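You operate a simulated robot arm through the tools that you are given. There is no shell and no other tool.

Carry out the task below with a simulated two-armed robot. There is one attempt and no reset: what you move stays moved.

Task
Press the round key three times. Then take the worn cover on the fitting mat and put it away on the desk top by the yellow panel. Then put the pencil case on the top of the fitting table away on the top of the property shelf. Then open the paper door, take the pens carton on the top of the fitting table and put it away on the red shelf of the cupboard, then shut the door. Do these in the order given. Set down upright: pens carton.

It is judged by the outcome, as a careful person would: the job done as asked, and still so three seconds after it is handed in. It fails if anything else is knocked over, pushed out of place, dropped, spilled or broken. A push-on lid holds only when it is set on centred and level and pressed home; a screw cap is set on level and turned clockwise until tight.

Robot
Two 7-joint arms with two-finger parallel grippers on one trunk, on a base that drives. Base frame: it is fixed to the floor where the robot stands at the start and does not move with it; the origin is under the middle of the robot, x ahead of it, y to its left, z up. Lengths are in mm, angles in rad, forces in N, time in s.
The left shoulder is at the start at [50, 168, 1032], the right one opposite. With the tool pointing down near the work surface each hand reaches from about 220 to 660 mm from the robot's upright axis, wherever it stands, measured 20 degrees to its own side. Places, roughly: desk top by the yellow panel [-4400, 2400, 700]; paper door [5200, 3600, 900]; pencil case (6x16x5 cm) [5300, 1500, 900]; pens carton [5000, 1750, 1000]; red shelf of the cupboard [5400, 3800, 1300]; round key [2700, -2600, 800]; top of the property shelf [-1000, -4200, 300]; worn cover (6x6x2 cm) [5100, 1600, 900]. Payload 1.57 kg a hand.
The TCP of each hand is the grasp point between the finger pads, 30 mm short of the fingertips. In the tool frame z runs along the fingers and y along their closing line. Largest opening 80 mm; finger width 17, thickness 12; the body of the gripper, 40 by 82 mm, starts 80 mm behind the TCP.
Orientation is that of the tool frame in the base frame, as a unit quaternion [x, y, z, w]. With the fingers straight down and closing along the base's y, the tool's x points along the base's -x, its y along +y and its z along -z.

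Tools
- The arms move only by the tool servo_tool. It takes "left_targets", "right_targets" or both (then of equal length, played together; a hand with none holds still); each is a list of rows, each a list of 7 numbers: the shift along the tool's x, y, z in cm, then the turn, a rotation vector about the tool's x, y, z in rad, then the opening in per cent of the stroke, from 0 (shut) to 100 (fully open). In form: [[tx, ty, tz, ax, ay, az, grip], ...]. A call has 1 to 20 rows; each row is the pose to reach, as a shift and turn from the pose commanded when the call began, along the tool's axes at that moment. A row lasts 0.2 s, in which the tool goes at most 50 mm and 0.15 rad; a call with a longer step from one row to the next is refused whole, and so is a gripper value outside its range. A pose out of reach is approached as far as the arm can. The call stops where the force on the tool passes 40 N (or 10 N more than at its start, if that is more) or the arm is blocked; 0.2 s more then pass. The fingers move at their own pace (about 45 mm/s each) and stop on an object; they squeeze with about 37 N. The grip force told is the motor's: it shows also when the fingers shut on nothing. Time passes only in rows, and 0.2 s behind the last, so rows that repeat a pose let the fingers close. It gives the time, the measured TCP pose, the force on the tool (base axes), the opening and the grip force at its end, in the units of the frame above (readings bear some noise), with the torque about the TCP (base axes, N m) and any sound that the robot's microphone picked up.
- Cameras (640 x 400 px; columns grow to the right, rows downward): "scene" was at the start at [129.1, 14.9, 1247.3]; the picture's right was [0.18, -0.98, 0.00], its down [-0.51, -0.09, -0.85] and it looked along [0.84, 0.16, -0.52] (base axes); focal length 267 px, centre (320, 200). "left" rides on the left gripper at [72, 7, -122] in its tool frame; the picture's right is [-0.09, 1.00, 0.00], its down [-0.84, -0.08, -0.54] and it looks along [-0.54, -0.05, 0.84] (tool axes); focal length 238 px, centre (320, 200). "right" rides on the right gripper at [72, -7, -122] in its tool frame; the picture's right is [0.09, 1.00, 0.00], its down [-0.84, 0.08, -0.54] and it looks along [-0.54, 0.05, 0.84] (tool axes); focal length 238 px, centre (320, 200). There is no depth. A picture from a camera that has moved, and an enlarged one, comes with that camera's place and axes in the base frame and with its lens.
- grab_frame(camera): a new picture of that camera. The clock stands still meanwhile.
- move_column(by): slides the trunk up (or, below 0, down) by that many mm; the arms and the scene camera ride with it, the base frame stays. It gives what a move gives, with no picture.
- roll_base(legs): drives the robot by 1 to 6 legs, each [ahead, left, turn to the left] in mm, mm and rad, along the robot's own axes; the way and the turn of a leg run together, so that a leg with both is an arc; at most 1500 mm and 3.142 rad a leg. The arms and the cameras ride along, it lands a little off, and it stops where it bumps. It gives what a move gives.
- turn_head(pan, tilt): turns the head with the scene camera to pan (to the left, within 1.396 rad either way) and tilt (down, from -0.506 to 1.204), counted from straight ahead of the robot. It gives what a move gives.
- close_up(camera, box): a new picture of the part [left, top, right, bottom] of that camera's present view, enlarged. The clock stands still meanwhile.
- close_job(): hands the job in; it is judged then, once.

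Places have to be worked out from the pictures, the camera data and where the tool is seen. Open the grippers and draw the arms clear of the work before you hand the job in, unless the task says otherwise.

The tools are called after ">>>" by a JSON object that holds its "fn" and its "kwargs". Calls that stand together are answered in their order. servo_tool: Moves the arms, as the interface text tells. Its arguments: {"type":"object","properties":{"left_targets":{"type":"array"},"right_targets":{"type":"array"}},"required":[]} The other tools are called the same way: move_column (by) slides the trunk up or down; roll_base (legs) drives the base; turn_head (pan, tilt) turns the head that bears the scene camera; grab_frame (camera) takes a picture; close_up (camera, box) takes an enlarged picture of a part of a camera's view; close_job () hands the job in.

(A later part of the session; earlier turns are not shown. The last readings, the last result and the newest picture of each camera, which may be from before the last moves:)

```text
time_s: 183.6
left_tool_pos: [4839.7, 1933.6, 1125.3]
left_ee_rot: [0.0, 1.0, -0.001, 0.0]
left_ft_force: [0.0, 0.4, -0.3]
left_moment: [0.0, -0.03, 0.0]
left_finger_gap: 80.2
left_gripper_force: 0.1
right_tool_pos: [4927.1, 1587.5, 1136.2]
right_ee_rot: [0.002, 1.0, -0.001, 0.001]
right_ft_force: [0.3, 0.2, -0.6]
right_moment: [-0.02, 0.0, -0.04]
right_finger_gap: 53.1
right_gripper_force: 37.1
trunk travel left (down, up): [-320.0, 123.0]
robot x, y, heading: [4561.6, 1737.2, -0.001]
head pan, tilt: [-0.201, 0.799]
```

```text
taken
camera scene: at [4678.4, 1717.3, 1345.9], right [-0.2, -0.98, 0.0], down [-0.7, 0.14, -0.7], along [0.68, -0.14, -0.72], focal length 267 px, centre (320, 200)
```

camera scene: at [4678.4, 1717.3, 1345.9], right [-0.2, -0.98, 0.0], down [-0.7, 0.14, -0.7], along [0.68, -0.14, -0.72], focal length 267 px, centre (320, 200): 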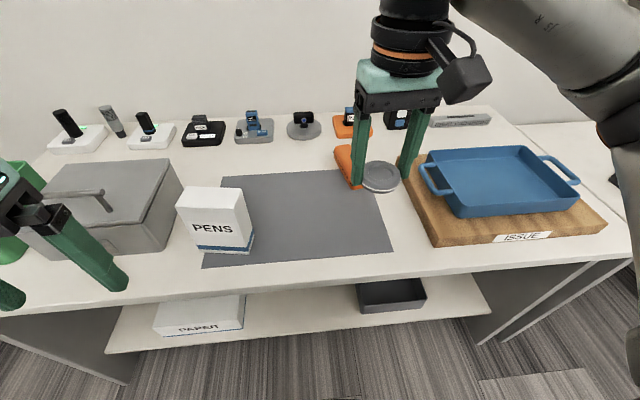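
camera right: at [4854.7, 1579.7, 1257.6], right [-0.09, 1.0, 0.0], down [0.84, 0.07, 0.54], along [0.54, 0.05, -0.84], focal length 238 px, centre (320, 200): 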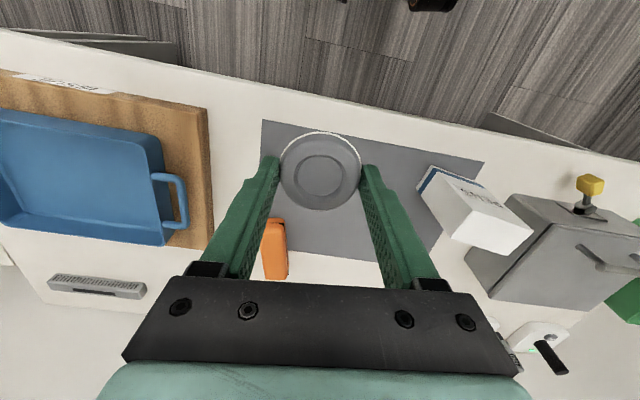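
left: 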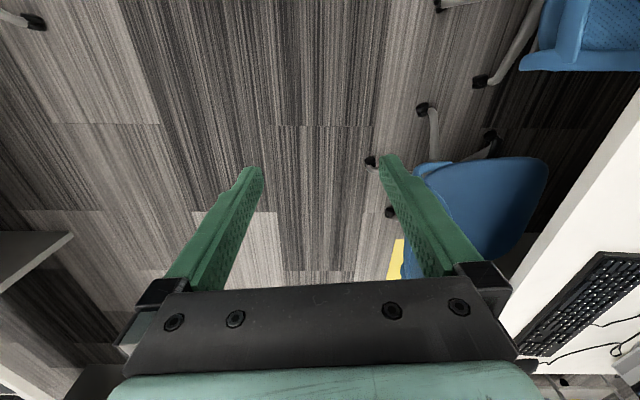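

The cover is held firmly and the mat is empty. I raise the trunk, back away, and turn to face the room to find the yellow panel.

>>> {"fn": "move_column", "kwargs": {"by": 120}}

>>> {"fn": "roll_base", "kwargs": {"legs": [[-320, -150, 0], [0, 0, 3.14]]}}

>>> {"fn": "turn_head", "kwargs": {"pan": 0.0, "tilt": 0.2}}

>>> {"fn": "grab_frame", "kwargs": {"camera": "scene"}}

>>> {"fn": "turn_head", "kwargs": {"pan": -0.6, "tilt": 0.3}}

>>> {"fn": "grab_frame", "kwargs": {"camera": "scene"}}

```text
time_s: 185.1
left_tool_pos: [4839.4, 1933.3, 1243.0]
left_ee_rot: [0.0, 1.0, 0.0, 0.0]
left_ft_force: [0.4, 0.5, -0.7]
left_moment: [0.02, 0.01, -0.01]
left_finger_gap: 80.1
left_gripper_force: 0.0
right_tool_pos: [4929.3, 1584.9, 1256.0]
right_ee_rot: [0.001, 1.0, 0.001, 0.0]
right_ft_force: [-0.4, -0.6, -0.8]
right_moment: [0.0, -0.06, -0.04]
right_finger_gap: 53.4
right_gripper_force: 37.1
trunk travel left (down, up): [-440.0, 3.0]
robot x, y, heading: [4558.5, 1736.4, -0.007]
head pan, tilt: [-0.201, 0.799]
```

```text
time_s: 194.7
left_tool_pos: [3955.8, 1385.3, 1243.2]
left_ee_rot: [1.0, 0.0, 0.0, 0.0]
left_ft_force: [-0.7, -0.6, 0.1]
left_moment: [0.04, 0.02, 0.01]
left_finger_gap: 79.9
left_gripper_force: 0.0
right_tool_pos: [3866.7, 1731.5, 1256.7]
right_ee_rot: [1.0, 0.0, -0.001, 0.001]
right_ft_force: [-0.1, 0.2, -0.4]
right_moment: [0.03, 0.01, -0.02]
right_finger_gap: 53.3
right_gripper_force: 37.0
trunk travel left (down, up): [-440.0, 3.0]
robot x, y, heading: [4236.6, 1582.0, -3.143]
head pan, tilt: [-0.201, 0.799]
```

```text
time_s: 195.7
left_tool_pos: [3956.0, 1384.6, 1244.0]
left_ee_rot: [1.0, 0.001, 0.0, 0.0]
left_ft_force: [-0.9, 0.6, -1.1]
left_moment: [0.02, 0.02, 0.01]
left_finger_gap: 80.0
left_gripper_force: 0.1
right_tool_pos: [3867.0, 1730.9, 1255.7]
right_ee_rot: [1.0, 0.0, -0.001, 0.001]
right_ft_force: [-0.1, -0.4, 0.3]
right_moment: [-0.01, -0.02, -0.01]
right_finger_gap: 53.2
right_gripper_force: 37.2
trunk travel left (down, up): [-440.0, 3.0]
robot x, y, heading: [4235.1, 1583.8, -3.139]
head pan, tilt: [0.0, 0.201]
```

```text
taken
camera scene: at [4103.9, 1582.7, 1519.4], right [0.0, 1.0, 0.0], down [0.2, 0.0, -0.98], along [-0.98, 0.0, -0.2], focal length 267 px, centre (320, 200)
```

scene: 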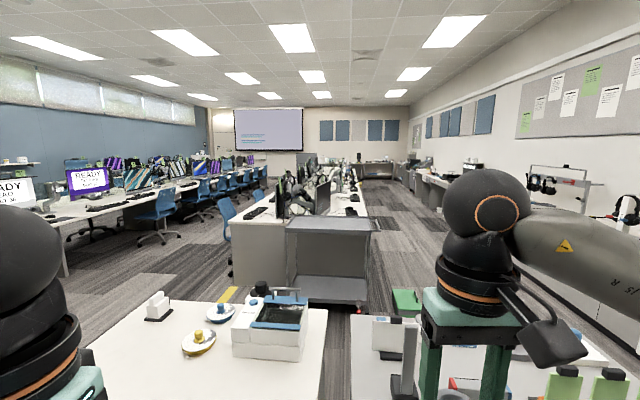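

```text
time_s: 196.7
left_tool_pos: [3956.8, 1385.2, 1242.8]
left_ee_rot: [1.0, 0.001, 0.0, 0.0]
left_ft_force: [0.3, -0.2, 0.3]
left_moment: [-0.01, -0.02, -0.03]
left_finger_gap: 79.9
left_gripper_force: 0.1
right_tool_pos: [3866.2, 1731.6, 1255.9]
right_ee_rot: [1.0, 0.0, -0.001, 0.001]
right_ft_force: [0.2, -0.6, 0.4]
right_moment: [0.01, 0.02, 0.02]
right_finger_gap: 53.2
right_gripper_force: 36.9
trunk travel left (down, up): [-440.0, 3.0]
robot x, y, heading: [4239.9, 1584.0, -3.145]
head pan, tilt: [-0.6, 0.3]
```

```text
taken
camera scene: at [4120.0, 1635.4, 1510.2], right [0.56, 0.83, 0.0], down [0.24, -0.17, -0.96], along [-0.79, 0.54, -0.3], focal length 267 px, centre (320, 200)
```

scene: 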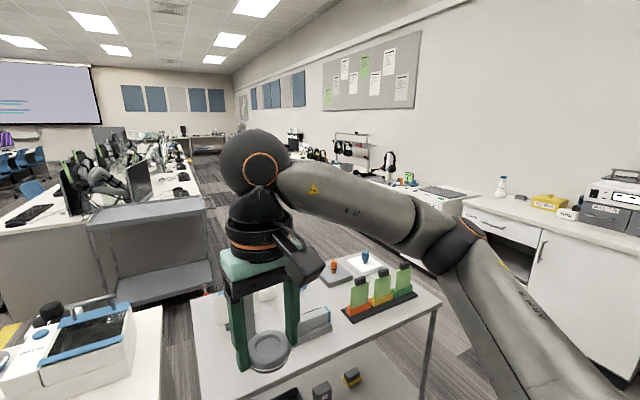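

There's an aisle along the north side past the trolley. I strafe north to y≈3150 and look west along it.

>>> {"fn": "roll_base", "kwargs": {"legs": [[0, -1500, 0], [0, -80, 0]]}}

>>> {"fn": "turn_head", "kwargs": {"pan": 0.0, "tilt": 0.3}}

>>> {"fn": "grab_frame", "kwargs": {"camera": "scene"}}

>>> {"fn": "close_up", "kwargs": {"camera": "scene", "box": [240, 100, 400, 200]}}

```text
time_s: 210.8
left_tool_pos: [3952.8, 2941.4, 1244.1]
left_ee_rot: [1.0, 0.001, -0.001, 0.0]
left_ft_force: [1.0, -0.2, 0.1]
left_moment: [0.0, 0.01, 0.04]
left_finger_gap: 80.1
left_gripper_force: 0.0
right_tool_pos: [3864.4, 3288.5, 1257.4]
right_ee_rot: [1.0, 0.0, -0.001, 0.001]
right_ft_force: [0.3, -0.4, -0.5]
right_moment: [-0.03, 0.01, 0.01]
right_finger_gap: 52.6
right_gripper_force: 36.9
trunk travel left (down, up): [-440.0, 3.0]
robot x, y, heading: [4233.9, 3135.1, -3.146]
head pan, tilt: [-0.6, 0.3]
```

```text
time_s: 211.8
left_tool_pos: [3953.8, 2940.3, 1243.3]
left_ee_rot: [1.0, 0.003, 0.0, 0.0]
left_ft_force: [0.6, 0.3, -0.6]
left_moment: [0.01, 0.02, 0.03]
left_finger_gap: 80.2
left_gripper_force: 0.0
right_tool_pos: [3865.0, 3287.2, 1256.7]
right_ee_rot: [1.0, 0.001, -0.001, 0.001]
right_ft_force: [0.2, -0.7, -0.2]
right_moment: [0.01, 0.01, 0.0]
right_finger_gap: 52.4
right_gripper_force: 36.6
trunk travel left (down, up): [-440.0, 3.0]
robot x, y, heading: [4232.7, 3139.2, -3.136]
head pan, tilt: [0.0, 0.3]
```

```text
taken
camera scene: at [4101.8, 3138.4, 1510.2], right [0.0, 1.0, 0.0], down [0.3, 0.0, -0.96], along [-0.96, 0.0, -0.3], focal length 267 px, centre (320, 200)
```

scene: 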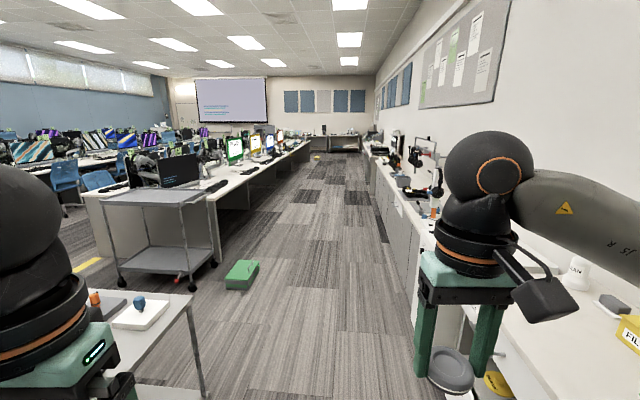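

```text
4.00 times, centred on (320, 150) of scene
camera zoom: at [4101.8, 3138.4, 1510.2], right [0.0, 1.0, 0.0], down [0.3, 0.0, -0.96], along [-0.96, 0.0, -0.3], focal length 1066 px, centre (320, 400)
```

zoom: 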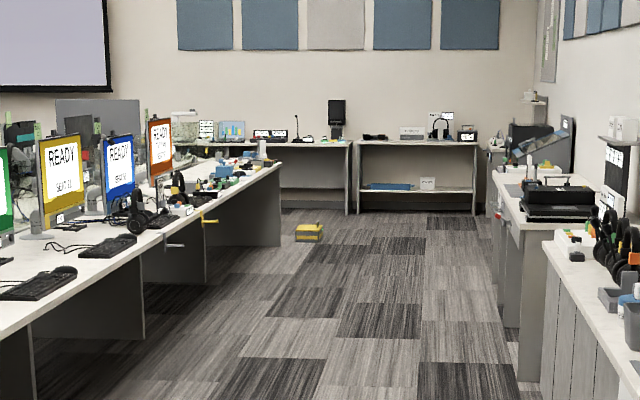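

The north aisle is clear: about 1.6 m wide, running slightly toward +y going west (about 0.1 rad). A green box lies on the floor at about (1770, 2360), well left of my line. I drive west, turning 0.1 rad to follow the aisle.

>>> {"fn": "roll_base", "kwargs": {"legs": [[1300, 0, 0], [1150, 0, -0.1], [1500, 0, 0], [1500, 0, 0]]}}

>>> {"fn": "turn_head", "kwargs": {"pan": 0.3, "tilt": 0.3}}

>>> {"fn": "grab_frame", "kwargs": {"camera": "scene"}}

>>> {"fn": "close_up", "kwargs": {"camera": "scene", "box": [160, 100, 360, 225]}}

```text
time_s: 237.7
left_tool_pos: [-1470.8, 3367.4, 1244.4]
left_ee_rot: [0.999, -0.045, 0.001, 0.001]
left_ft_force: [0.0, 0.6, -0.5]
left_moment: [0.01, 0.03, 0.02]
left_finger_gap: 79.9
left_gripper_force: 0.0
right_tool_pos: [-1526.9, 3722.9, 1255.5]
right_ee_rot: [0.999, -0.047, -0.002, 0.001]
right_ft_force: [0.6, -0.3, -0.5]
right_moment: [-0.03, -0.01, -0.01]
right_finger_gap: 52.4
right_gripper_force: 37.1
trunk travel left (down, up): [-440.0, 3.0]
robot x, y, heading: [-1170.6, 3538.0, 3.05]
head pan, tilt: [0.0, 0.3]
```

```text
time_s: 238.5
left_tool_pos: [-1469.7, 3367.1, 1244.6]
left_ee_rot: [0.999, -0.045, 0.001, 0.0]
left_ft_force: [-0.7, 0.5, 0.1]
left_moment: [0.0, 0.02, 0.0]
left_finger_gap: 80.1
left_gripper_force: 0.1
right_tool_pos: [-1527.1, 3722.3, 1256.7]
right_ee_rot: [0.999, -0.046, -0.001, 0.001]
right_ft_force: [-0.3, 0.1, -1.3]
right_moment: [0.0, -0.02, 0.02]
right_finger_gap: 52.8
right_gripper_force: 36.7
trunk travel left (down, up): [-440.0, 3.0]
robot x, y, heading: [-1173.5, 3538.1, 3.045]
head pan, tilt: [0.3, 0.3]
```

```text
taken
camera scene: at [-1302.7, 3523.6, 1510.2], right [-0.21, 0.98, 0.0], down [0.29, 0.06, -0.96], along [-0.93, -0.2, -0.3], focal length 267 px, centre (320, 200)
```

scene: 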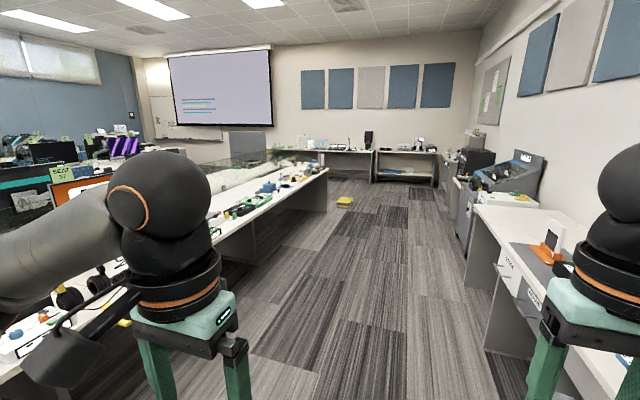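

```text
3.20 times, centred on (260, 162) of scene
camera zoom: at [-1302.7, 3523.6, 1510.2], right [-0.21, 0.98, 0.0], down [0.29, 0.06, -0.96], along [-0.93, -0.2, -0.3], focal length 853 px, centre (512, 320)
```

zoom: 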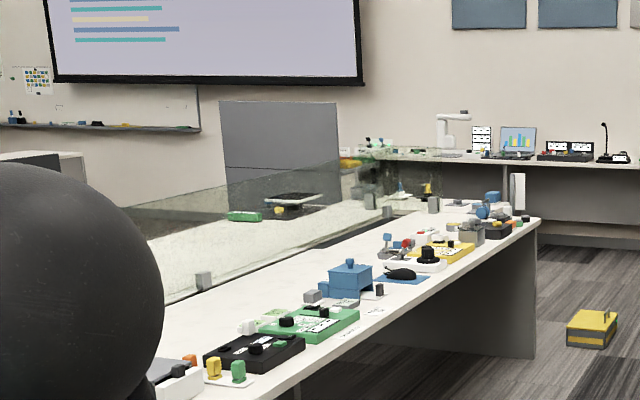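

A yellow device lies on the desk at about [-4567, 2542] – the yellow panel. The right-hand bench is close, so I shift 330 mm left to the aisle's middle and go on 2.6 m.

>>> {"fn": "roll_base", "kwargs": {"legs": [[0, 330, 0], [1300, 0, 0], [1300, 0, 0]]}}

>>> {"fn": "turn_head", "kwargs": {"pan": 0.7, "tilt": 0.5}}

>>> {"fn": "grab_frame", "kwargs": {"camera": "scene"}}

>>> {"fn": "turn_head", "kwargs": {"pan": 0.0, "tilt": 0.4}}

>>> {"fn": "grab_frame", "kwargs": {"camera": "scene"}}

```text
time_s: 254.3
left_tool_pos: [-4103.6, 3299.2, 1242.6]
left_ee_rot: [0.999, -0.045, 0.0, -0.001]
left_ft_force: [0.3, -0.6, 0.3]
left_moment: [0.0, -0.03, 0.01]
left_finger_gap: 79.8
left_gripper_force: 0.2
right_tool_pos: [-4160.0, 3651.6, 1256.6]
right_ee_rot: [0.999, -0.045, 0.0, 0.001]
right_ft_force: [-0.4, 0.6, -1.1]
right_moment: [-0.01, 0.0, -0.03]
right_finger_gap: 52.4
right_gripper_force: 37.0
trunk travel left (down, up): [-440.0, 3.0]
robot x, y, heading: [-3807.9, 3472.0, 3.049]
head pan, tilt: [0.3, 0.3]
```

```text
time_s: 255.2
left_tool_pos: [-4103.7, 3298.0, 1244.3]
left_ee_rot: [0.999, -0.044, 0.0, 0.0]
left_ft_force: [-0.2, 0.6, -0.2]
left_moment: [-0.03, -0.01, -0.01]
left_finger_gap: 80.0
left_gripper_force: 0.1
right_tool_pos: [-4160.8, 3652.9, 1257.0]
right_ee_rot: [0.999, -0.045, -0.001, 0.002]
right_ft_force: [0.2, -0.5, -0.1]
right_moment: [-0.02, -0.03, -0.06]
right_finger_gap: 52.9
right_gripper_force: 37.7
trunk travel left (down, up): [-440.0, 3.0]
robot x, y, heading: [-3806.9, 3474.8, 3.051]
head pan, tilt: [0.7, 0.499]
```

```text
taken
camera scene: at [-3919.4, 3421.9, 1491.8], right [-0.57, 0.82, 0.0], down [0.39, 0.27, -0.88], along [-0.72, -0.5, -0.48], focal length 267 px, centre (320, 200)
```

scene: 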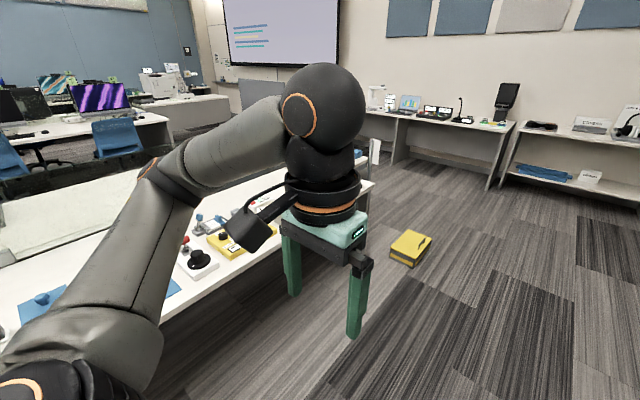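

```text
time_s: 256.3
left_tool_pos: [-4104.3, 3299.2, 1244.2]
left_ee_rot: [0.999, -0.045, 0.0, 0.0]
left_ft_force: [0.3, -0.2, 0.4]
left_moment: [-0.01, 0.02, 0.0]
left_finger_gap: 80.1
left_gripper_force: 0.1
right_tool_pos: [-4161.6, 3652.9, 1256.8]
right_ee_rot: [0.999, -0.045, -0.002, 0.001]
right_ft_force: [-1.4, -1.1, -0.7]
right_moment: [0.03, -0.02, 0.01]
right_finger_gap: 52.7
right_gripper_force: 37.3
trunk travel left (down, up): [-440.0, 3.0]
robot x, y, heading: [-3807.2, 3474.3, 3.051]
head pan, tilt: [0.0, 0.4]
```

```text
taken
camera scene: at [-3937.1, 3482.3, 1500.9], right [0.09, 1.0, 0.0], down [0.39, -0.03, -0.92], along [-0.92, 0.08, -0.39], focal length 267 px, centre (320, 200)
```

scene: 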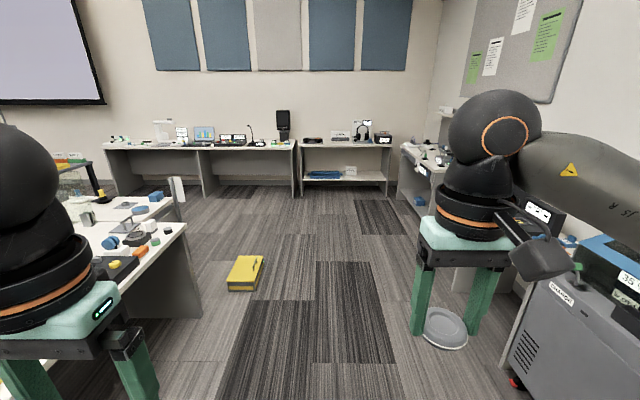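

Now I turn left to face the desk and strafe toward the yellow panel.

>>> {"fn": "roll_base", "kwargs": {"legs": [[0, 0, 1.571], [0, -500, 0]]}}

>>> {"fn": "turn_head", "kwargs": {"pan": 0.0, "tilt": 0.7}}

>>> {"fn": "grab_frame", "kwargs": {"camera": "scene"}}

>>> {"fn": "close_up", "kwargs": {"camera": "scene", "box": [160, 80, 480, 280]}}

```text
time_s: 264.9
left_tool_pos: [-4116.0, 3213.4, 1243.2]
left_ee_rot: [0.732, 0.681, -0.001, 0.0]
left_ft_force: [-0.9, -0.5, -0.4]
left_moment: [0.01, 0.0, -0.01]
left_finger_gap: 80.0
left_gripper_force: 0.1
right_tool_pos: [-4468.9, 3150.7, 1256.8]
right_ee_rot: [0.731, 0.682, 0.0, 0.002]
right_ft_force: [-0.4, -0.9, 0.2]
right_moment: [0.0, -0.01, 0.02]
right_finger_gap: 52.7
right_gripper_force: 36.9
trunk travel left (down, up): [-440.0, 3.0]
robot x, y, heading: [-4294.0, 3505.2, -1.638]
head pan, tilt: [0.0, 0.4]
```

```text
time_s: 265.7
left_tool_pos: [-4116.3, 3215.0, 1245.0]
left_ee_rot: [0.731, 0.682, 0.0, 0.0]
left_ft_force: [-0.3, -0.4, 1.2]
left_moment: [0.02, 0.0, 0.02]
left_finger_gap: 79.9
left_gripper_force: 0.1
right_tool_pos: [-4469.0, 3150.6, 1256.7]
right_ee_rot: [0.732, 0.681, 0.0, 0.001]
right_ft_force: [0.0, 0.3, -1.1]
right_moment: [-0.01, -0.02, 0.0]
right_finger_gap: 53.0
right_gripper_force: 36.3
trunk travel left (down, up): [-440.0, 3.0]
robot x, y, heading: [-4293.8, 3507.2, -1.642]
head pan, tilt: [0.0, 0.7]
```

```text
taken
camera scene: at [-4303.5, 3382.2, 1474.1], right [-1.0, 0.07, 0.0], down [0.05, 0.64, -0.77], along [-0.05, -0.76, -0.64], focal length 267 px, centre (320, 200)
```

scene: 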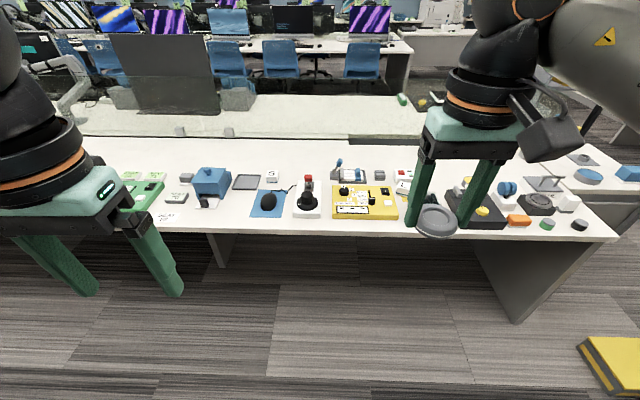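

```text
2.00 times, centred on (320, 180) of scene
camera zoom: at [-4303.5, 3382.2, 1474.1], right [-1.0, 0.07, 0.0], down [0.05, 0.64, -0.77], along [-0.05, -0.76, -0.64], focal length 533 px, centre (320, 240)
```

zoom: 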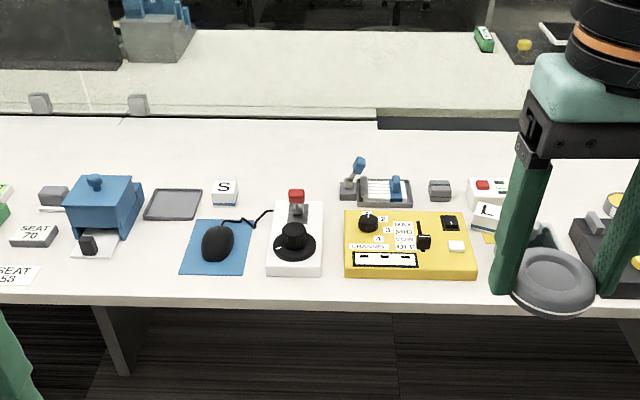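

The yellow panel is at about [-4548, 2552] near the desk edge (edge y≈2690). I drive closer to see which desk spots next to it are free.

>>> {"fn": "roll_base", "kwargs": {"legs": [[420, -60, -0.02]]}}

>>> {"fn": "turn_head", "kwargs": {"pan": 0.0, "tilt": 0.9}}

>>> {"fn": "grab_frame", "kwargs": {"camera": "scene"}}

>>> {"fn": "grab_frame", "kwargs": {"camera": "right"}}

>>> {"fn": "grab_frame", "kwargs": {"camera": "left"}}

```text
time_s: 268.3
left_tool_pos: [-4218.5, 2797.0, 1244.6]
left_ee_rot: [0.739, 0.673, 0.0, 0.0]
left_ft_force: [0.8, 0.6, 0.3]
left_moment: [-0.03, 0.02, 0.0]
left_finger_gap: 80.0
left_gripper_force: 0.1
right_tool_pos: [-4571.6, 2741.0, 1256.5]
right_ee_rot: [0.74, 0.673, 0.001, 0.001]
right_ft_force: [-1.1, -0.6, -0.7]
right_moment: [0.02, 0.04, -0.04]
right_finger_gap: 52.8
right_gripper_force: 36.5
trunk travel left (down, up): [-440.0, 3.0]
robot x, y, heading: [-4389.4, 3098.6, -1.666]
head pan, tilt: [0.0, 0.7]
```

```text
time_s: 269.1
left_tool_pos: [-4218.3, 2797.0, 1243.9]
left_ee_rot: [0.739, 0.674, -0.001, 0.0]
left_ft_force: [-0.2, -0.1, 0.6]
left_moment: [-0.04, 0.04, 0.04]
left_finger_gap: 80.2
left_gripper_force: 0.1
right_tool_pos: [-4572.8, 2740.5, 1256.9]
right_ee_rot: [0.74, 0.673, 0.0, 0.001]
right_ft_force: [1.1, 0.5, -0.4]
right_moment: [-0.02, -0.02, 0.01]
right_finger_gap: 52.7
right_gripper_force: 37.1
trunk travel left (down, up): [-440.0, 3.0]
robot x, y, heading: [-4388.5, 3094.3, -1.664]
head pan, tilt: [0.0, 0.901]
```

```text
taken
camera scene: at [-4400.1, 2978.9, 1458.0], right [-1.0, 0.09, 0.0], down [0.07, 0.78, -0.62], along [-0.06, -0.62, -0.78], focal length 267 px, centre (320, 200)
```

scene: 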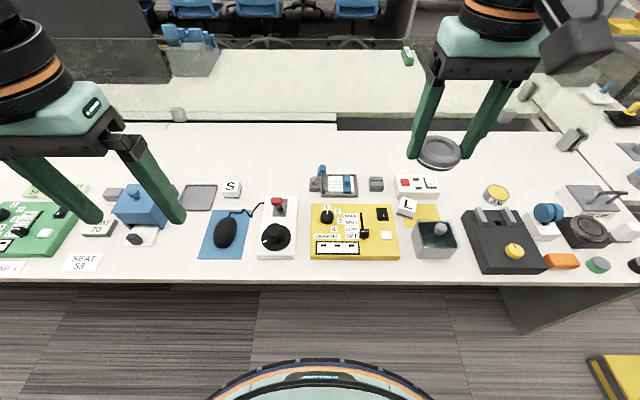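

```text
taken
camera right: at [-4572.7, 2814.1, 1377.5], right [1.0, 0.0, 0.0], down [0.0, -0.84, 0.54], along [0.0, -0.54, -0.84], focal length 238 px, centre (320, 200)
```

right: 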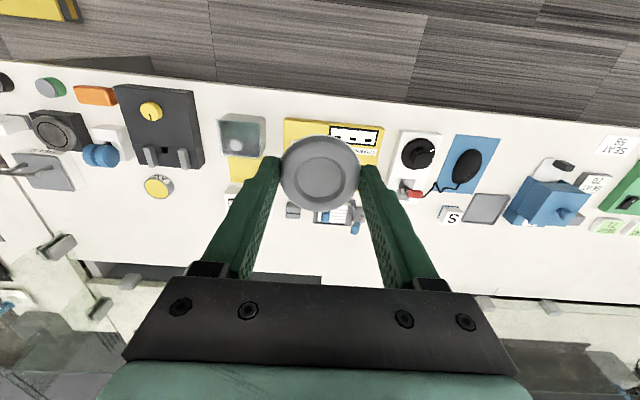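

```text
taken
camera left: at [-4205.3, 2866.4, 1365.1], right [0.98, -0.18, 0.0], down [-0.16, -0.83, 0.54], along [-0.1, -0.53, -0.84], focal length 238 px, centre (320, 200)
```

left: 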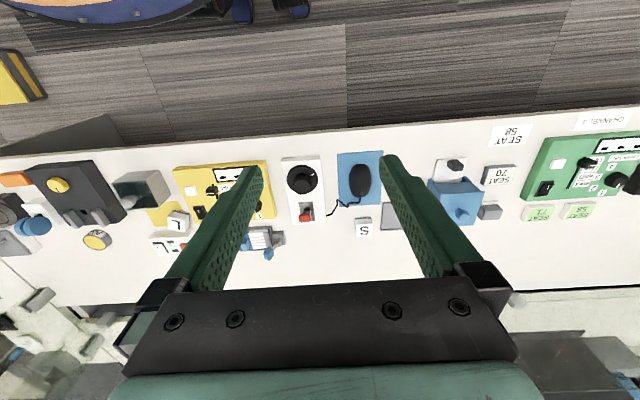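

The free desk area beside the panel is left and behind its top-left corner, around [-4365, 2320]. I need to get closer to reach that; I look straight down to judge the robot's front clearance to the desk.

>>> {"fn": "turn_head", "kwargs": {"pan": 0.0, "tilt": 1.2}}

>>> {"fn": "grab_frame", "kwargs": {"camera": "scene"}}

```text
time_s: 269.9
left_tool_pos: [-4216.8, 2797.5, 1242.6]
left_ee_rot: [0.739, 0.674, 0.0, 0.0]
left_ft_force: [1.0, -0.2, -0.5]
left_moment: [0.0, 0.03, 0.01]
left_finger_gap: 80.0
left_gripper_force: 0.1
right_tool_pos: [-4571.8, 2742.0, 1256.7]
right_ee_rot: [0.74, 0.673, 0.0, 0.002]
right_ft_force: [0.4, 0.3, -0.1]
right_moment: [0.02, 0.0, -0.01]
right_finger_gap: 52.6
right_gripper_force: 36.5
trunk travel left (down, up): [-440.0, 3.0]
robot x, y, heading: [-4390.6, 3094.2, -1.663]
head pan, tilt: [0.0, 1.201]
```

```text
taken
camera scene: at [-4398.3, 2998.3, 1438.1], right [-1.0, 0.09, 0.0], down [0.09, 0.93, -0.36], along [-0.03, -0.36, -0.93], focal length 267 px, centre (320, 200)
```

scene: 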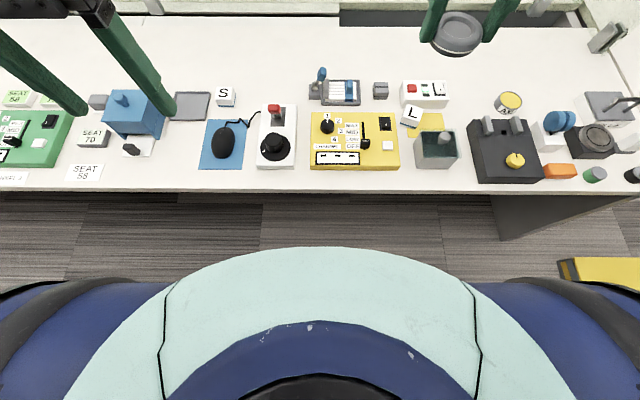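

The chest reaches only ~155 mm ahead of the axis, so there is room. I strafe 250 mm left and go 150 mm ahead, which brings the spot within the right hand's reach.

>>> {"fn": "roll_base", "kwargs": {"legs": [[0, 250, 0], [155, 0, 0]]}}

>>> {"fn": "move_column", "kwargs": {"by": -180}}

>>> {"fn": "turn_head", "kwargs": {"pan": -0.2, "tilt": 0.8}}

>>> {"fn": "grab_frame", "kwargs": {"camera": "scene"}}

>>> {"fn": "grab_frame", "kwargs": {"camera": "right"}}

```text
time_s: 273.7
left_tool_pos: [-3980.5, 2618.4, 1243.6]
left_ee_rot: [0.74, 0.673, 0.0, -0.001]
left_ft_force: [-0.5, -0.3, 0.2]
left_moment: [0.02, -0.01, -0.01]
left_finger_gap: 79.9
left_gripper_force: 0.1
right_tool_pos: [-4334.2, 2564.0, 1255.9]
right_ee_rot: [0.74, 0.673, 0.0, 0.0]
right_ft_force: [-0.1, -0.7, 0.1]
right_moment: [0.03, 0.0, 0.02]
right_finger_gap: 52.5
right_gripper_force: 36.9
trunk travel left (down, up): [-440.0, 3.0]
robot x, y, heading: [-4149.0, 2917.5, -1.666]
head pan, tilt: [0.0, 1.201]
```

```text
time_s: 275.7
left_tool_pos: [-3980.0, 2618.8, 1063.1]
left_ee_rot: [0.739, 0.673, 0.0, 0.0]
left_ft_force: [-0.2, -0.7, 0.0]
left_moment: [-0.02, -0.01, 0.05]
left_finger_gap: 80.2
left_gripper_force: 0.1
right_tool_pos: [-4334.2, 2563.4, 1076.5]
right_ee_rot: [0.74, 0.672, 0.0, 0.002]
right_ft_force: [-0.4, 0.7, -0.5]
right_moment: [0.0, 0.01, -0.03]
right_finger_gap: 52.6
right_gripper_force: 36.6
trunk travel left (down, up): [-260.0, 183.0]
robot x, y, heading: [-4152.5, 2916.0, -1.666]
head pan, tilt: [0.0, 1.201]
```

```text
time_s: 276.6
left_tool_pos: [-3980.2, 2618.5, 1063.2]
left_ee_rot: [0.74, 0.673, -0.001, -0.001]
left_ft_force: [-0.2, -0.5, -0.1]
left_moment: [-0.02, -0.02, 0.03]
left_finger_gap: 80.0
left_gripper_force: 0.1
right_tool_pos: [-4334.6, 2563.2, 1075.9]
right_ee_rot: [0.741, 0.672, 0.0, 0.002]
right_ft_force: [-0.1, 1.0, 0.7]
right_moment: [0.04, 0.0, 0.03]
right_finger_gap: 52.7
right_gripper_force: 36.8
trunk travel left (down, up): [-260.0, 183.0]
robot x, y, heading: [-4151.0, 2914.0, -1.666]
head pan, tilt: [-0.201, 0.799]
```

```text
taken
camera scene: at [-4178.4, 2799.0, 1285.8], right [-0.96, 0.29, 0.0], down [0.21, 0.69, -0.7], along [-0.2, -0.67, -0.72], focal length 267 px, centre (320, 200)
```

scene: 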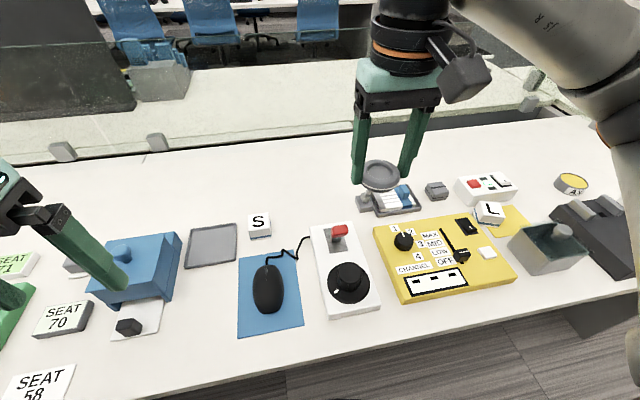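

```text
taken
camera right: at [-4334.7, 2636.3, 1197.5], right [1.0, 0.0, 0.0], down [0.0, -0.84, 0.54], along [0.0, -0.54, -0.84], focal length 238 px, centre (320, 200)
```

right: 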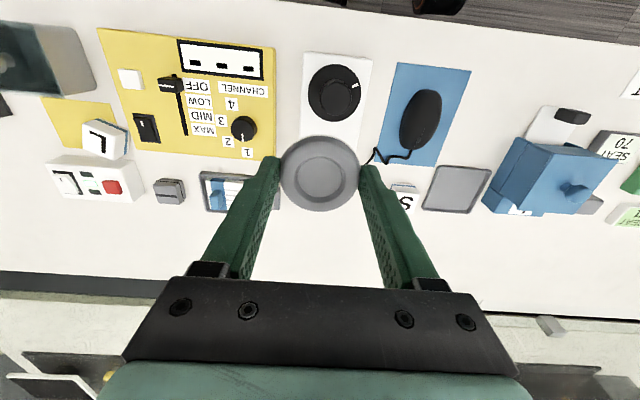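

The free gap beside the panel runs from x≈-4430 (lever unit) to x≈-4175 (S box), behind the joystick plate (y<2385). I choose the spot [-4362, 2330]; I move the right hand over it and lower part way.

>>> {"fn": "servo_tool", "kwargs": {"right_targets": [[-4.7, -0.1, 0, 0, 0, 0, 40], [-9.4, -0.2, 0, 0, 0, 0, 40], [-14.1, -0.3, 0, 0, 0, 0, 40], [-18.8, -0.4, 0, 0, 0, 0, 40], [-23.5, -0.46, 0, 0, 0, 0, 40], [-23.5, -0.46, 4.5, 0, 0, 0, 40], [-23.5, -0.46, 9, 0, 0, 0, 40], [-23.5, -0.46, 13.5, 0, 0, 0, 40], [-23.5, -0.46, 18, 0, 0, 0, 40], [-23.5, -0.46, 21, 0, 0, 0, 40], [-23.5, -0.46, 21, 0, 0, 0, 40]]}}

>>> {"fn": "grab_frame", "kwargs": {"camera": "right"}}

>>> {"fn": "grab_frame", "kwargs": {"camera": "scene"}}

```text
time_s: 279.0
left_tool_pos: [-3980.0, 2618.0, 1064.7]
left_ee_rot: [0.74, 0.673, 0.001, 0.0]
left_ft_force: [-0.3, 0.2, 0.1]
left_moment: [0.0, 0.0, -0.04]
left_finger_gap: 79.9
left_gripper_force: 0.1
right_tool_pos: [-4360.8, 2328.9, 865.8]
right_ee_rot: [0.74, 0.673, -0.001, 0.002]
right_ft_force: [0.9, -1.0, -0.5]
right_moment: [-0.01, 0.01, 0.02]
right_finger_gap: 52.6
right_gripper_force: 37.0
right hand out of reach, approached as far as the arm can: row 5
trunk travel left (down, up): [-260.0, 183.0]
robot x, y, heading: [-4153.5, 2915.3, -1.664]
head pan, tilt: [-0.201, 0.799]
```

```text
taken
camera right: at [-4361.5, 2401.8, 986.5], right [1.0, 0.0, 0.0], down [0.0, -0.84, 0.54], along [0.0, -0.54, -0.84], focal length 238 px, centre (320, 200)
```

right: 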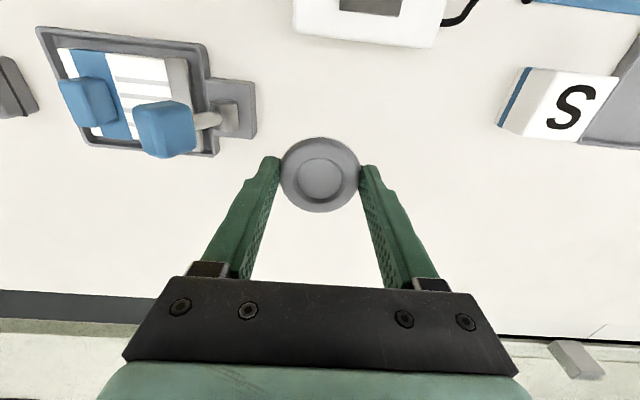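

```text
taken
camera scene: at [-4178.4, 2799.0, 1285.8], right [-0.96, 0.29, 0.0], down [0.21, 0.69, -0.7], along [-0.2, -0.67, -0.72], focal length 267 px, centre (320, 200)
```

scene: 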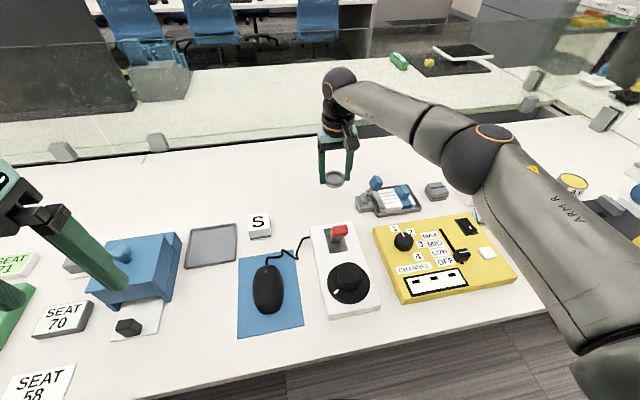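

The drop point is clear by about 24 mm from the lever base outside the finger and 75 mm from the joystick plate. I shift 15 mm toward the panel, and lower slowly toward the desk.

>>> {"fn": "servo_tool", "kwargs": {"right_targets": [[1.5, 0, 3, 0, 0, 0, 40], [1.5, 0, 6, 0, 0, 0, 40], [1.5, 0, 7.5, 0, 0, 0, 40], [1.5, 0, 8.0, 0, 0, 0, 40], [1.5, 0, 8.0, 0, 0, 0, 40]]}}

>>> {"fn": "close_up", "kwargs": {"camera": "scene", "box": [280, 140, 440, 240]}}

>>> {"fn": "grab_frame", "kwargs": {"camera": "right"}}

```text
time_s: 280.2
left_tool_pos: [-3980.1, 2619.1, 1063.6]
left_ee_rot: [0.74, 0.673, 0.0, 0.0]
left_ft_force: [-0.1, 0.5, -0.5]
left_moment: [-0.01, -0.01, 0.01]
left_finger_gap: 79.9
left_gripper_force: 0.1
right_tool_pos: [-4359.9, 2342.9, 785.7]
right_ee_rot: [0.74, 0.672, 0.0, 0.001]
right_ft_force: [0.4, 1.0, -1.0]
right_moment: [-0.01, 0.0, 0.01]
right_finger_gap: 52.7
right_gripper_force: 36.9
trunk travel left (down, up): [-260.0, 183.0]
robot x, y, heading: [-4150.5, 2919.1, -1.667]
head pan, tilt: [-0.201, 0.799]
```

```text
4.00 times, centred on (360, 190) of scene
camera zoom: at [-4178.4, 2799.0, 1285.8], right [-0.96, 0.29, 0.0], down [0.21, 0.69, -0.7], along [-0.2, -0.67, -0.72], focal length 1066 px, centre (160, 240)
```

zoom: 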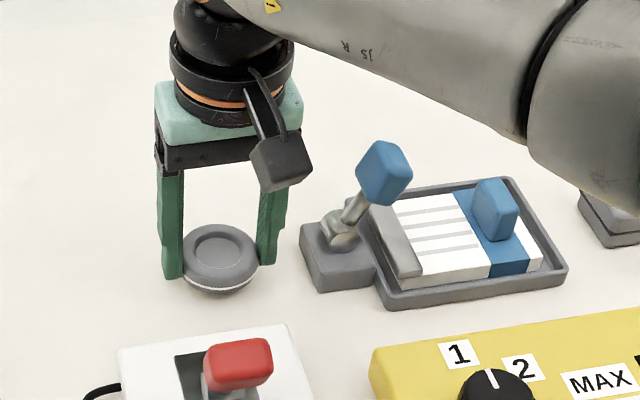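

```text
taken
camera right: at [-4360.4, 2415.2, 906.5], right [1.0, 0.0, 0.0], down [0.0, -0.84, 0.54], along [0.0, -0.54, -0.84], focal length 238 px, centre (320, 200)
```

right: 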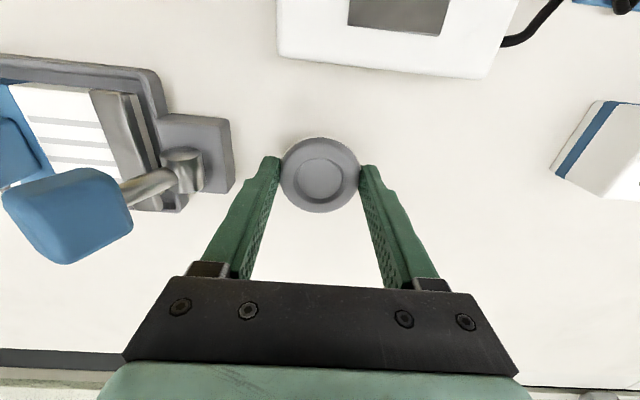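

Clear on both sides. I lower in small steps until the cover touches the desk.

>>> {"fn": "servo_tool", "kwargs": {"right_targets": [[0, 0, 0.4, 0, 0, 0, 40], [0, 0, 0.8, 0, 0, 0, 40], [0, 0, 1.0, 0, 0, 0, 40], [0, 0, 1.0, 0, 0, 0, 40]]}}

>>> {"fn": "close_up", "kwargs": {"camera": "scene", "box": [280, 140, 440, 240]}}

```text
time_s: 281.2
left_tool_pos: [-3980.3, 2619.6, 1064.8]
left_ee_rot: [0.74, 0.673, 0.0, 0.0]
left_ft_force: [0.1, -0.9, -0.4]
left_moment: [0.04, 0.01, 0.0]
left_finger_gap: 80.1
left_gripper_force: 0.0
right_tool_pos: [-4360.2, 2344.5, 776.1]
right_ee_rot: [0.74, 0.673, 0.0, 0.001]
right_ft_force: [-0.5, 0.1, -0.3]
right_moment: [0.01, 0.0, -0.03]
right_finger_gap: 52.7
right_gripper_force: 37.3
trunk travel left (down, up): [-260.0, 183.0]
robot x, y, heading: [-4153.8, 2914.9, -1.664]
head pan, tilt: [-0.201, 0.799]
```

```text
4.00 times, centred on (360, 190) of scene
camera zoom: at [-4178.4, 2799.0, 1285.8], right [-0.96, 0.29, 0.0], down [0.21, 0.69, -0.7], along [-0.2, -0.67, -0.72], focal length 1066 px, centre (160, 240)
```

zoom: 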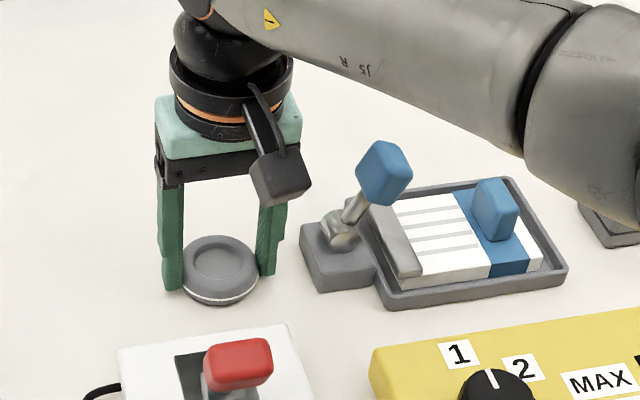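

No contact force yet; the desk is still a little below. I continue in 2 mm steps.

>>> {"fn": "servo_tool", "kwargs": {"right_targets": [[0, 0, 0.2, 0, 0, 0, 40], [0, 0, 0.4, 0, 0, 0, 40], [0, 0, 0.6, 0, 0, 0, 40], [0, 0, 0.6, 0, 0, 0, 40]]}}

>>> {"fn": "close_up", "kwargs": {"camera": "scene", "box": [280, 140, 440, 240]}}

```text
time_s: 282.2
left_tool_pos: [-3978.5, 2620.1, 1064.1]
left_ee_rot: [0.739, 0.674, -0.001, 0.0]
left_ft_force: [-0.1, -0.3, 0.7]
left_moment: [-0.01, 0.0, -0.01]
left_finger_gap: 80.0
left_gripper_force: 0.1
right_tool_pos: [-4359.8, 2343.8, 773.7]
right_ee_rot: [0.74, 0.673, -0.001, 0.002]
right_ft_force: [-0.6, 2.8, 13.4]
right_moment: [0.06, 0.09, 0.0]
right_finger_gap: 52.7
right_gripper_force: 37.2
trunk travel left (down, up): [-260.0, 183.0]
robot x, y, heading: [-4153.9, 2916.9, -1.665]
head pan, tilt: [-0.201, 0.799]
```

```text
4.00 times, centred on (360, 190) of scene
camera zoom: at [-4178.0, 2800.5, 1286.2], right [-0.96, 0.29, 0.0], down [0.21, 0.68, -0.7], along [-0.2, -0.67, -0.72], focal length 1066 px, centre (160, 240)
```

zoom: 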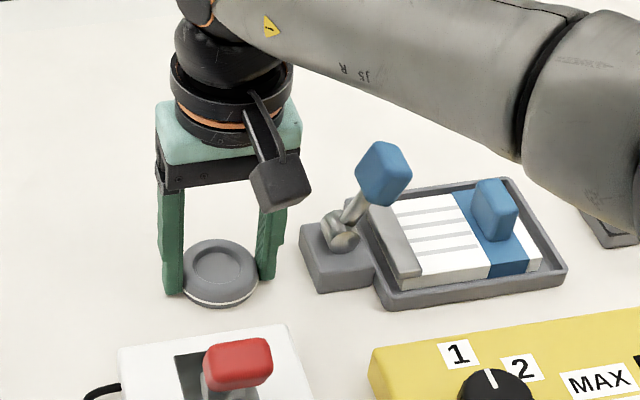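

Contact at 13 N: the cover is on the desk. I ease off 2 mm, open the fingers moderately, and rise straight up.

>>> {"fn": "servo_tool", "kwargs": {"right_targets": [[0, 0, -0.2, 0, 0, 0, 40], [0, 0, -0.2, 0, 0, 0, 60], [0, 0, -0.2, 0, 0, 0, 84], [0, 0, -0.2, 0, 0, 0, 84], [0, 0, -0.2, 0, 0, 0, 84], [0, 0, -2, 0, 0, 0, 84], [0, 0, -5, 0, 0, 0, 84], [0, 0, -9, 0, 0, 0, 84], [0, 0, -13, 0, 0, 0, 84], [0, 0, -18, 0, 0, 0, 84], [0, 0, -23, 0, 0, 0, 84], [0, 0, -28, 0, 0, 0, 100]]}}

>>> {"fn": "grab_frame", "kwargs": {"camera": "scene"}}

>>> {"fn": "grab_frame", "kwargs": {"camera": "right"}}

```text
time_s: 284.8
left_tool_pos: [-3980.3, 2619.5, 1064.0]
left_ee_rot: [0.74, 0.673, 0.001, 0.0]
left_ft_force: [-0.1, -0.4, -0.5]
left_moment: [0.01, 0.01, 0.03]
left_finger_gap: 79.8
left_gripper_force: 0.1
right_tool_pos: [-4359.0, 2347.1, 1051.6]
right_ee_rot: [0.739, 0.673, -0.001, 0.001]
right_ft_force: [-0.4, 0.2, -0.1]
right_moment: [-0.03, -0.03, 0.0]
right_finger_gap: 80.1
right_gripper_force: 0.0
trunk travel left (down, up): [-260.0, 183.0]
robot x, y, heading: [-4154.6, 2916.4, -1.661]
head pan, tilt: [-0.201, 0.799]
```

```text
taken
camera scene: at [-4177.9, 2799.3, 1285.8], right [-0.96, 0.29, 0.0], down [0.21, 0.69, -0.7], along [-0.2, -0.67, -0.72], focal length 267 px, centre (320, 200)
```

scene: 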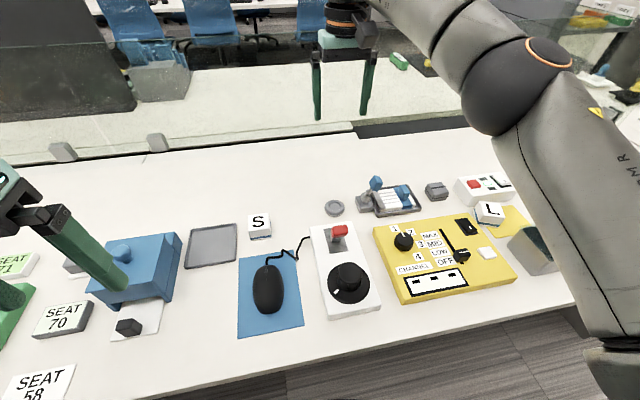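

```text
taken
camera right: at [-4359.2, 2419.9, 1172.6], right [1.0, 0.0, 0.0], down [0.0, -0.84, 0.54], along [0.0, -0.54, -0.84], focal length 238 px, centre (320, 200)
```

right: 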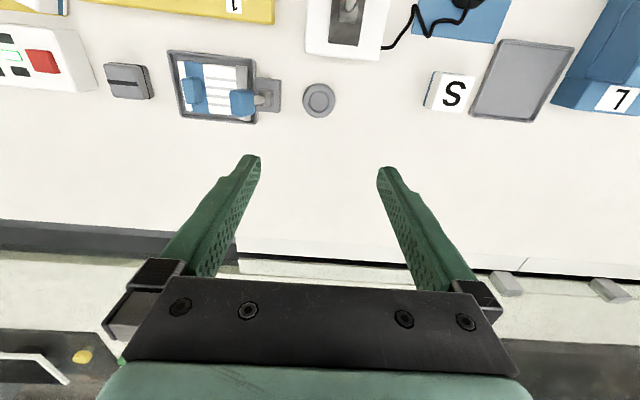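

The cover lies flat on the desk by the yellow panel, and nothing else moved. I pull the arm back, raise the trunk, back into the aisle and drive back east.

>>> {"fn": "servo_tool", "kwargs": {"right_targets": [[4, 0, 0, 0, 0, 0, 100], [8, 0, 0, 0, 0, 0, 100], [12, 0, 0, 0, 0, 0, 100], [16, 0, 0, 0, 0, 0, 100], [20, 0, 0, 0, 0, 0, 100], [24, 0, 0, 0, 0, 0, 100]]}}

>>> {"fn": "move_column", "kwargs": {"by": 180}}

>>> {"fn": "roll_base", "kwargs": {"legs": [[-500, 0, 0], [0, 0, 1.568], [1500, 0, 0], [1500, 0, 0]]}}

>>> {"fn": "turn_head", "kwargs": {"pan": 0.0, "tilt": 0.3}}

>>> {"fn": "grab_frame", "kwargs": {"camera": "scene"}}

```text
time_s: 286.2
left_tool_pos: [-3980.2, 2618.7, 1063.0]
left_ee_rot: [0.739, 0.673, 0.0, 0.0]
left_ft_force: [-1.1, 0.4, -0.1]
left_moment: [0.01, -0.01, -0.02]
left_finger_gap: 80.0
left_gripper_force: 0.0
right_tool_pos: [-4337.8, 2586.0, 1051.8]
right_ee_rot: [0.74, 0.673, -0.001, 0.001]
right_ft_force: [-0.2, -0.2, -0.3]
right_moment: [-0.01, -0.01, 0.0]
right_finger_gap: 79.8
right_gripper_force: 0.1
trunk travel left (down, up): [-260.0, 183.0]
robot x, y, heading: [-4148.6, 2919.8, -1.666]
head pan, tilt: [-0.201, 0.799]
```

```text
time_s: 288.2
left_tool_pos: [-3979.4, 2619.3, 1242.9]
left_ee_rot: [0.739, 0.673, 0.0, 0.0]
left_ft_force: [-0.1, -0.3, -0.5]
left_moment: [0.04, -0.03, 0.02]
left_finger_gap: 80.1
left_gripper_force: 0.0
right_tool_pos: [-4337.9, 2585.7, 1231.7]
right_ee_rot: [0.74, 0.673, 0.0, 0.001]
right_ft_force: [0.2, 1.3, -0.3]
right_moment: [-0.03, -0.01, -0.01]
right_finger_gap: 79.9
right_gripper_force: 0.0
trunk travel left (down, up): [-440.0, 3.0]
robot x, y, heading: [-4155.4, 2916.7, -1.667]
head pan, tilt: [-0.201, 0.799]
```

```text
time_s: 308.9
left_tool_pos: [-837.9, 3287.9, 1243.7]
left_ee_rot: [0.048, 0.999, 0.0, 0.0]
left_ft_force: [0.2, -0.4, -0.4]
left_moment: [0.01, -0.02, -0.03]
left_finger_gap: 80.1
left_gripper_force: 0.0
right_tool_pos: [-806.1, 2929.0, 1231.4]
right_ee_rot: [0.05, 0.999, 0.001, 0.001]
right_ft_force: [-0.4, -0.4, -0.3]
right_moment: [-0.01, 0.01, -0.05]
right_finger_gap: 80.0
right_gripper_force: 0.1
trunk travel left (down, up): [-440.0, 3.0]
robot x, y, heading: [-1136.9, 3115.6, -0.099]
head pan, tilt: [-0.201, 0.799]
```

```text
time_s: 309.8
left_tool_pos: [-838.1, 3286.9, 1243.3]
left_ee_rot: [0.049, 0.999, 0.0, 0.0]
left_ft_force: [0.1, -0.2, -0.2]
left_moment: [0.03, 0.01, 0.02]
left_finger_gap: 80.0
left_gripper_force: 0.0
right_tool_pos: [-806.3, 2928.8, 1232.5]
right_ee_rot: [0.049, 0.999, 0.001, 0.0]
right_ft_force: [0.1, -0.1, 0.2]
right_moment: [-0.02, 0.02, 0.03]
right_finger_gap: 80.1
right_gripper_force: 0.0
trunk travel left (down, up): [-440.0, 3.0]
robot x, y, heading: [-1138.0, 3118.0, -0.098]
head pan, tilt: [0.0, 0.3]
```

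```text
taken
camera scene: at [-1004.2, 3102.1, 1510.1], right [-0.1, -1.0, 0.0], down [-0.29, 0.03, -0.95], along [0.95, -0.09, -0.3], focal length 267 px, centre (320, 200)
```

scene: 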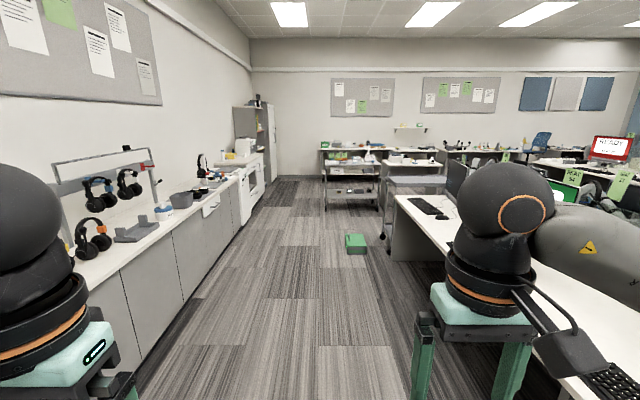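

The aisle back is clear; the green box and the trolley lie on my right. I drive on east, straightening my heading and keeping to the left.

>>> {"fn": "roll_base", "kwargs": {"legs": [[1480, 80, 0], [1480, 160, 0.098], [1300, 60, 0], [1050, -50, 0]]}}

>>> {"fn": "turn_head", "kwargs": {"pan": -0.8, "tilt": 0.4}}

>>> {"fn": "grab_frame", "kwargs": {"camera": "scene"}}

>>> {"fn": "turn_head", "kwargs": {"pan": 0.3, "tilt": 0.2}}

>>> {"fn": "grab_frame", "kwargs": {"camera": "scene"}}

```text
time_s: 335.3
left_tool_pos: [4463.2, 3293.2, 1244.9]
left_ee_rot: [0.009, 1.0, 0.0, 0.0]
left_ft_force: [0.7, -0.4, 0.2]
left_moment: [0.0, 0.01, -0.01]
left_finger_gap: 79.9
left_gripper_force: 0.1
right_tool_pos: [4524.0, 2938.0, 1231.7]
right_ee_rot: [0.009, 1.0, 0.0, 0.001]
right_ft_force: [-0.9, -0.3, -0.6]
right_moment: [-0.01, 0.03, -0.03]
right_finger_gap: 79.8
right_gripper_force: 0.1
trunk travel left (down, up): [-440.0, 3.0]
robot x, y, heading: [4177.6, 3094.6, -0.021]
head pan, tilt: [0.0, 0.3]
```

```text
time_s: 336.4
left_tool_pos: [4462.9, 3293.0, 1243.2]
left_ee_rot: [0.01, 1.0, 0.001, -0.001]
left_ft_force: [0.0, -0.3, 1.1]
left_moment: [-0.01, 0.01, 0.01]
left_finger_gap: 79.9
left_gripper_force: 0.1
right_tool_pos: [4524.1, 2938.7, 1231.8]
right_ee_rot: [0.009, 1.0, 0.001, 0.001]
right_ft_force: [-0.2, 0.5, -0.3]
right_moment: [-0.02, -0.01, 0.03]
right_finger_gap: 79.9
right_gripper_force: 0.0
trunk travel left (down, up): [-440.0, 3.0]
robot x, y, heading: [4176.1, 3097.8, -0.015]
head pan, tilt: [-0.799, 0.4]
```

```text
taken
camera scene: at [4282.6, 3028.5, 1500.9], right [-0.73, -0.68, 0.0], down [-0.27, 0.28, -0.92], along [0.63, -0.67, -0.39], focal length 267 px, centre (320, 200)
```

scene: 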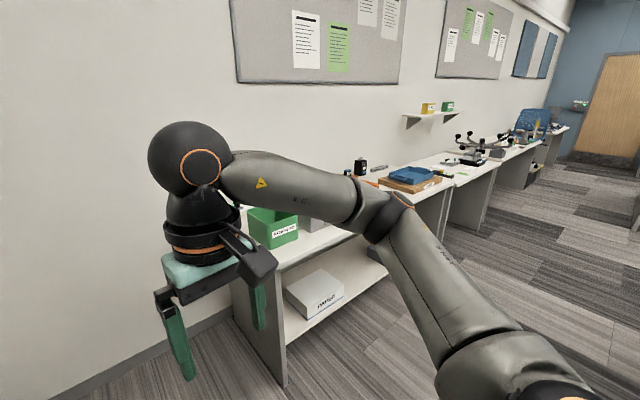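

```text
time_s: 337.8
left_tool_pos: [4463.3, 3292.9, 1243.9]
left_ee_rot: [0.008, 1.0, 0.0, 0.0]
left_ft_force: [-0.7, -0.1, 0.2]
left_moment: [-0.02, -0.03, 0.01]
left_finger_gap: 79.8
left_gripper_force: 0.0
right_tool_pos: [4522.7, 2938.3, 1231.2]
right_ee_rot: [0.009, 1.0, 0.0, 0.001]
right_ft_force: [-0.3, 0.3, -0.2]
right_moment: [0.01, -0.01, 0.0]
right_finger_gap: 80.0
right_gripper_force: 0.0
trunk travel left (down, up): [-440.0, 3.0]
robot x, y, heading: [4175.9, 3100.7, -0.018]
head pan, tilt: [0.3, 0.201]
```

```text
taken
camera scene: at [4308.7, 3121.9, 1519.5], right [0.28, -0.96, 0.0], down [-0.19, -0.06, -0.98], along [0.94, 0.27, -0.2], focal length 267 px, centre (320, 200)
```

scene: 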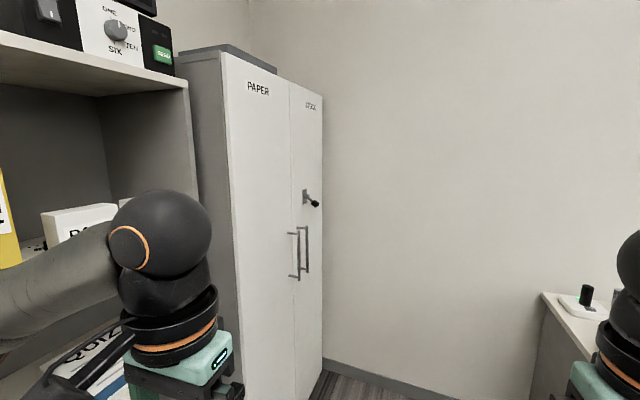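

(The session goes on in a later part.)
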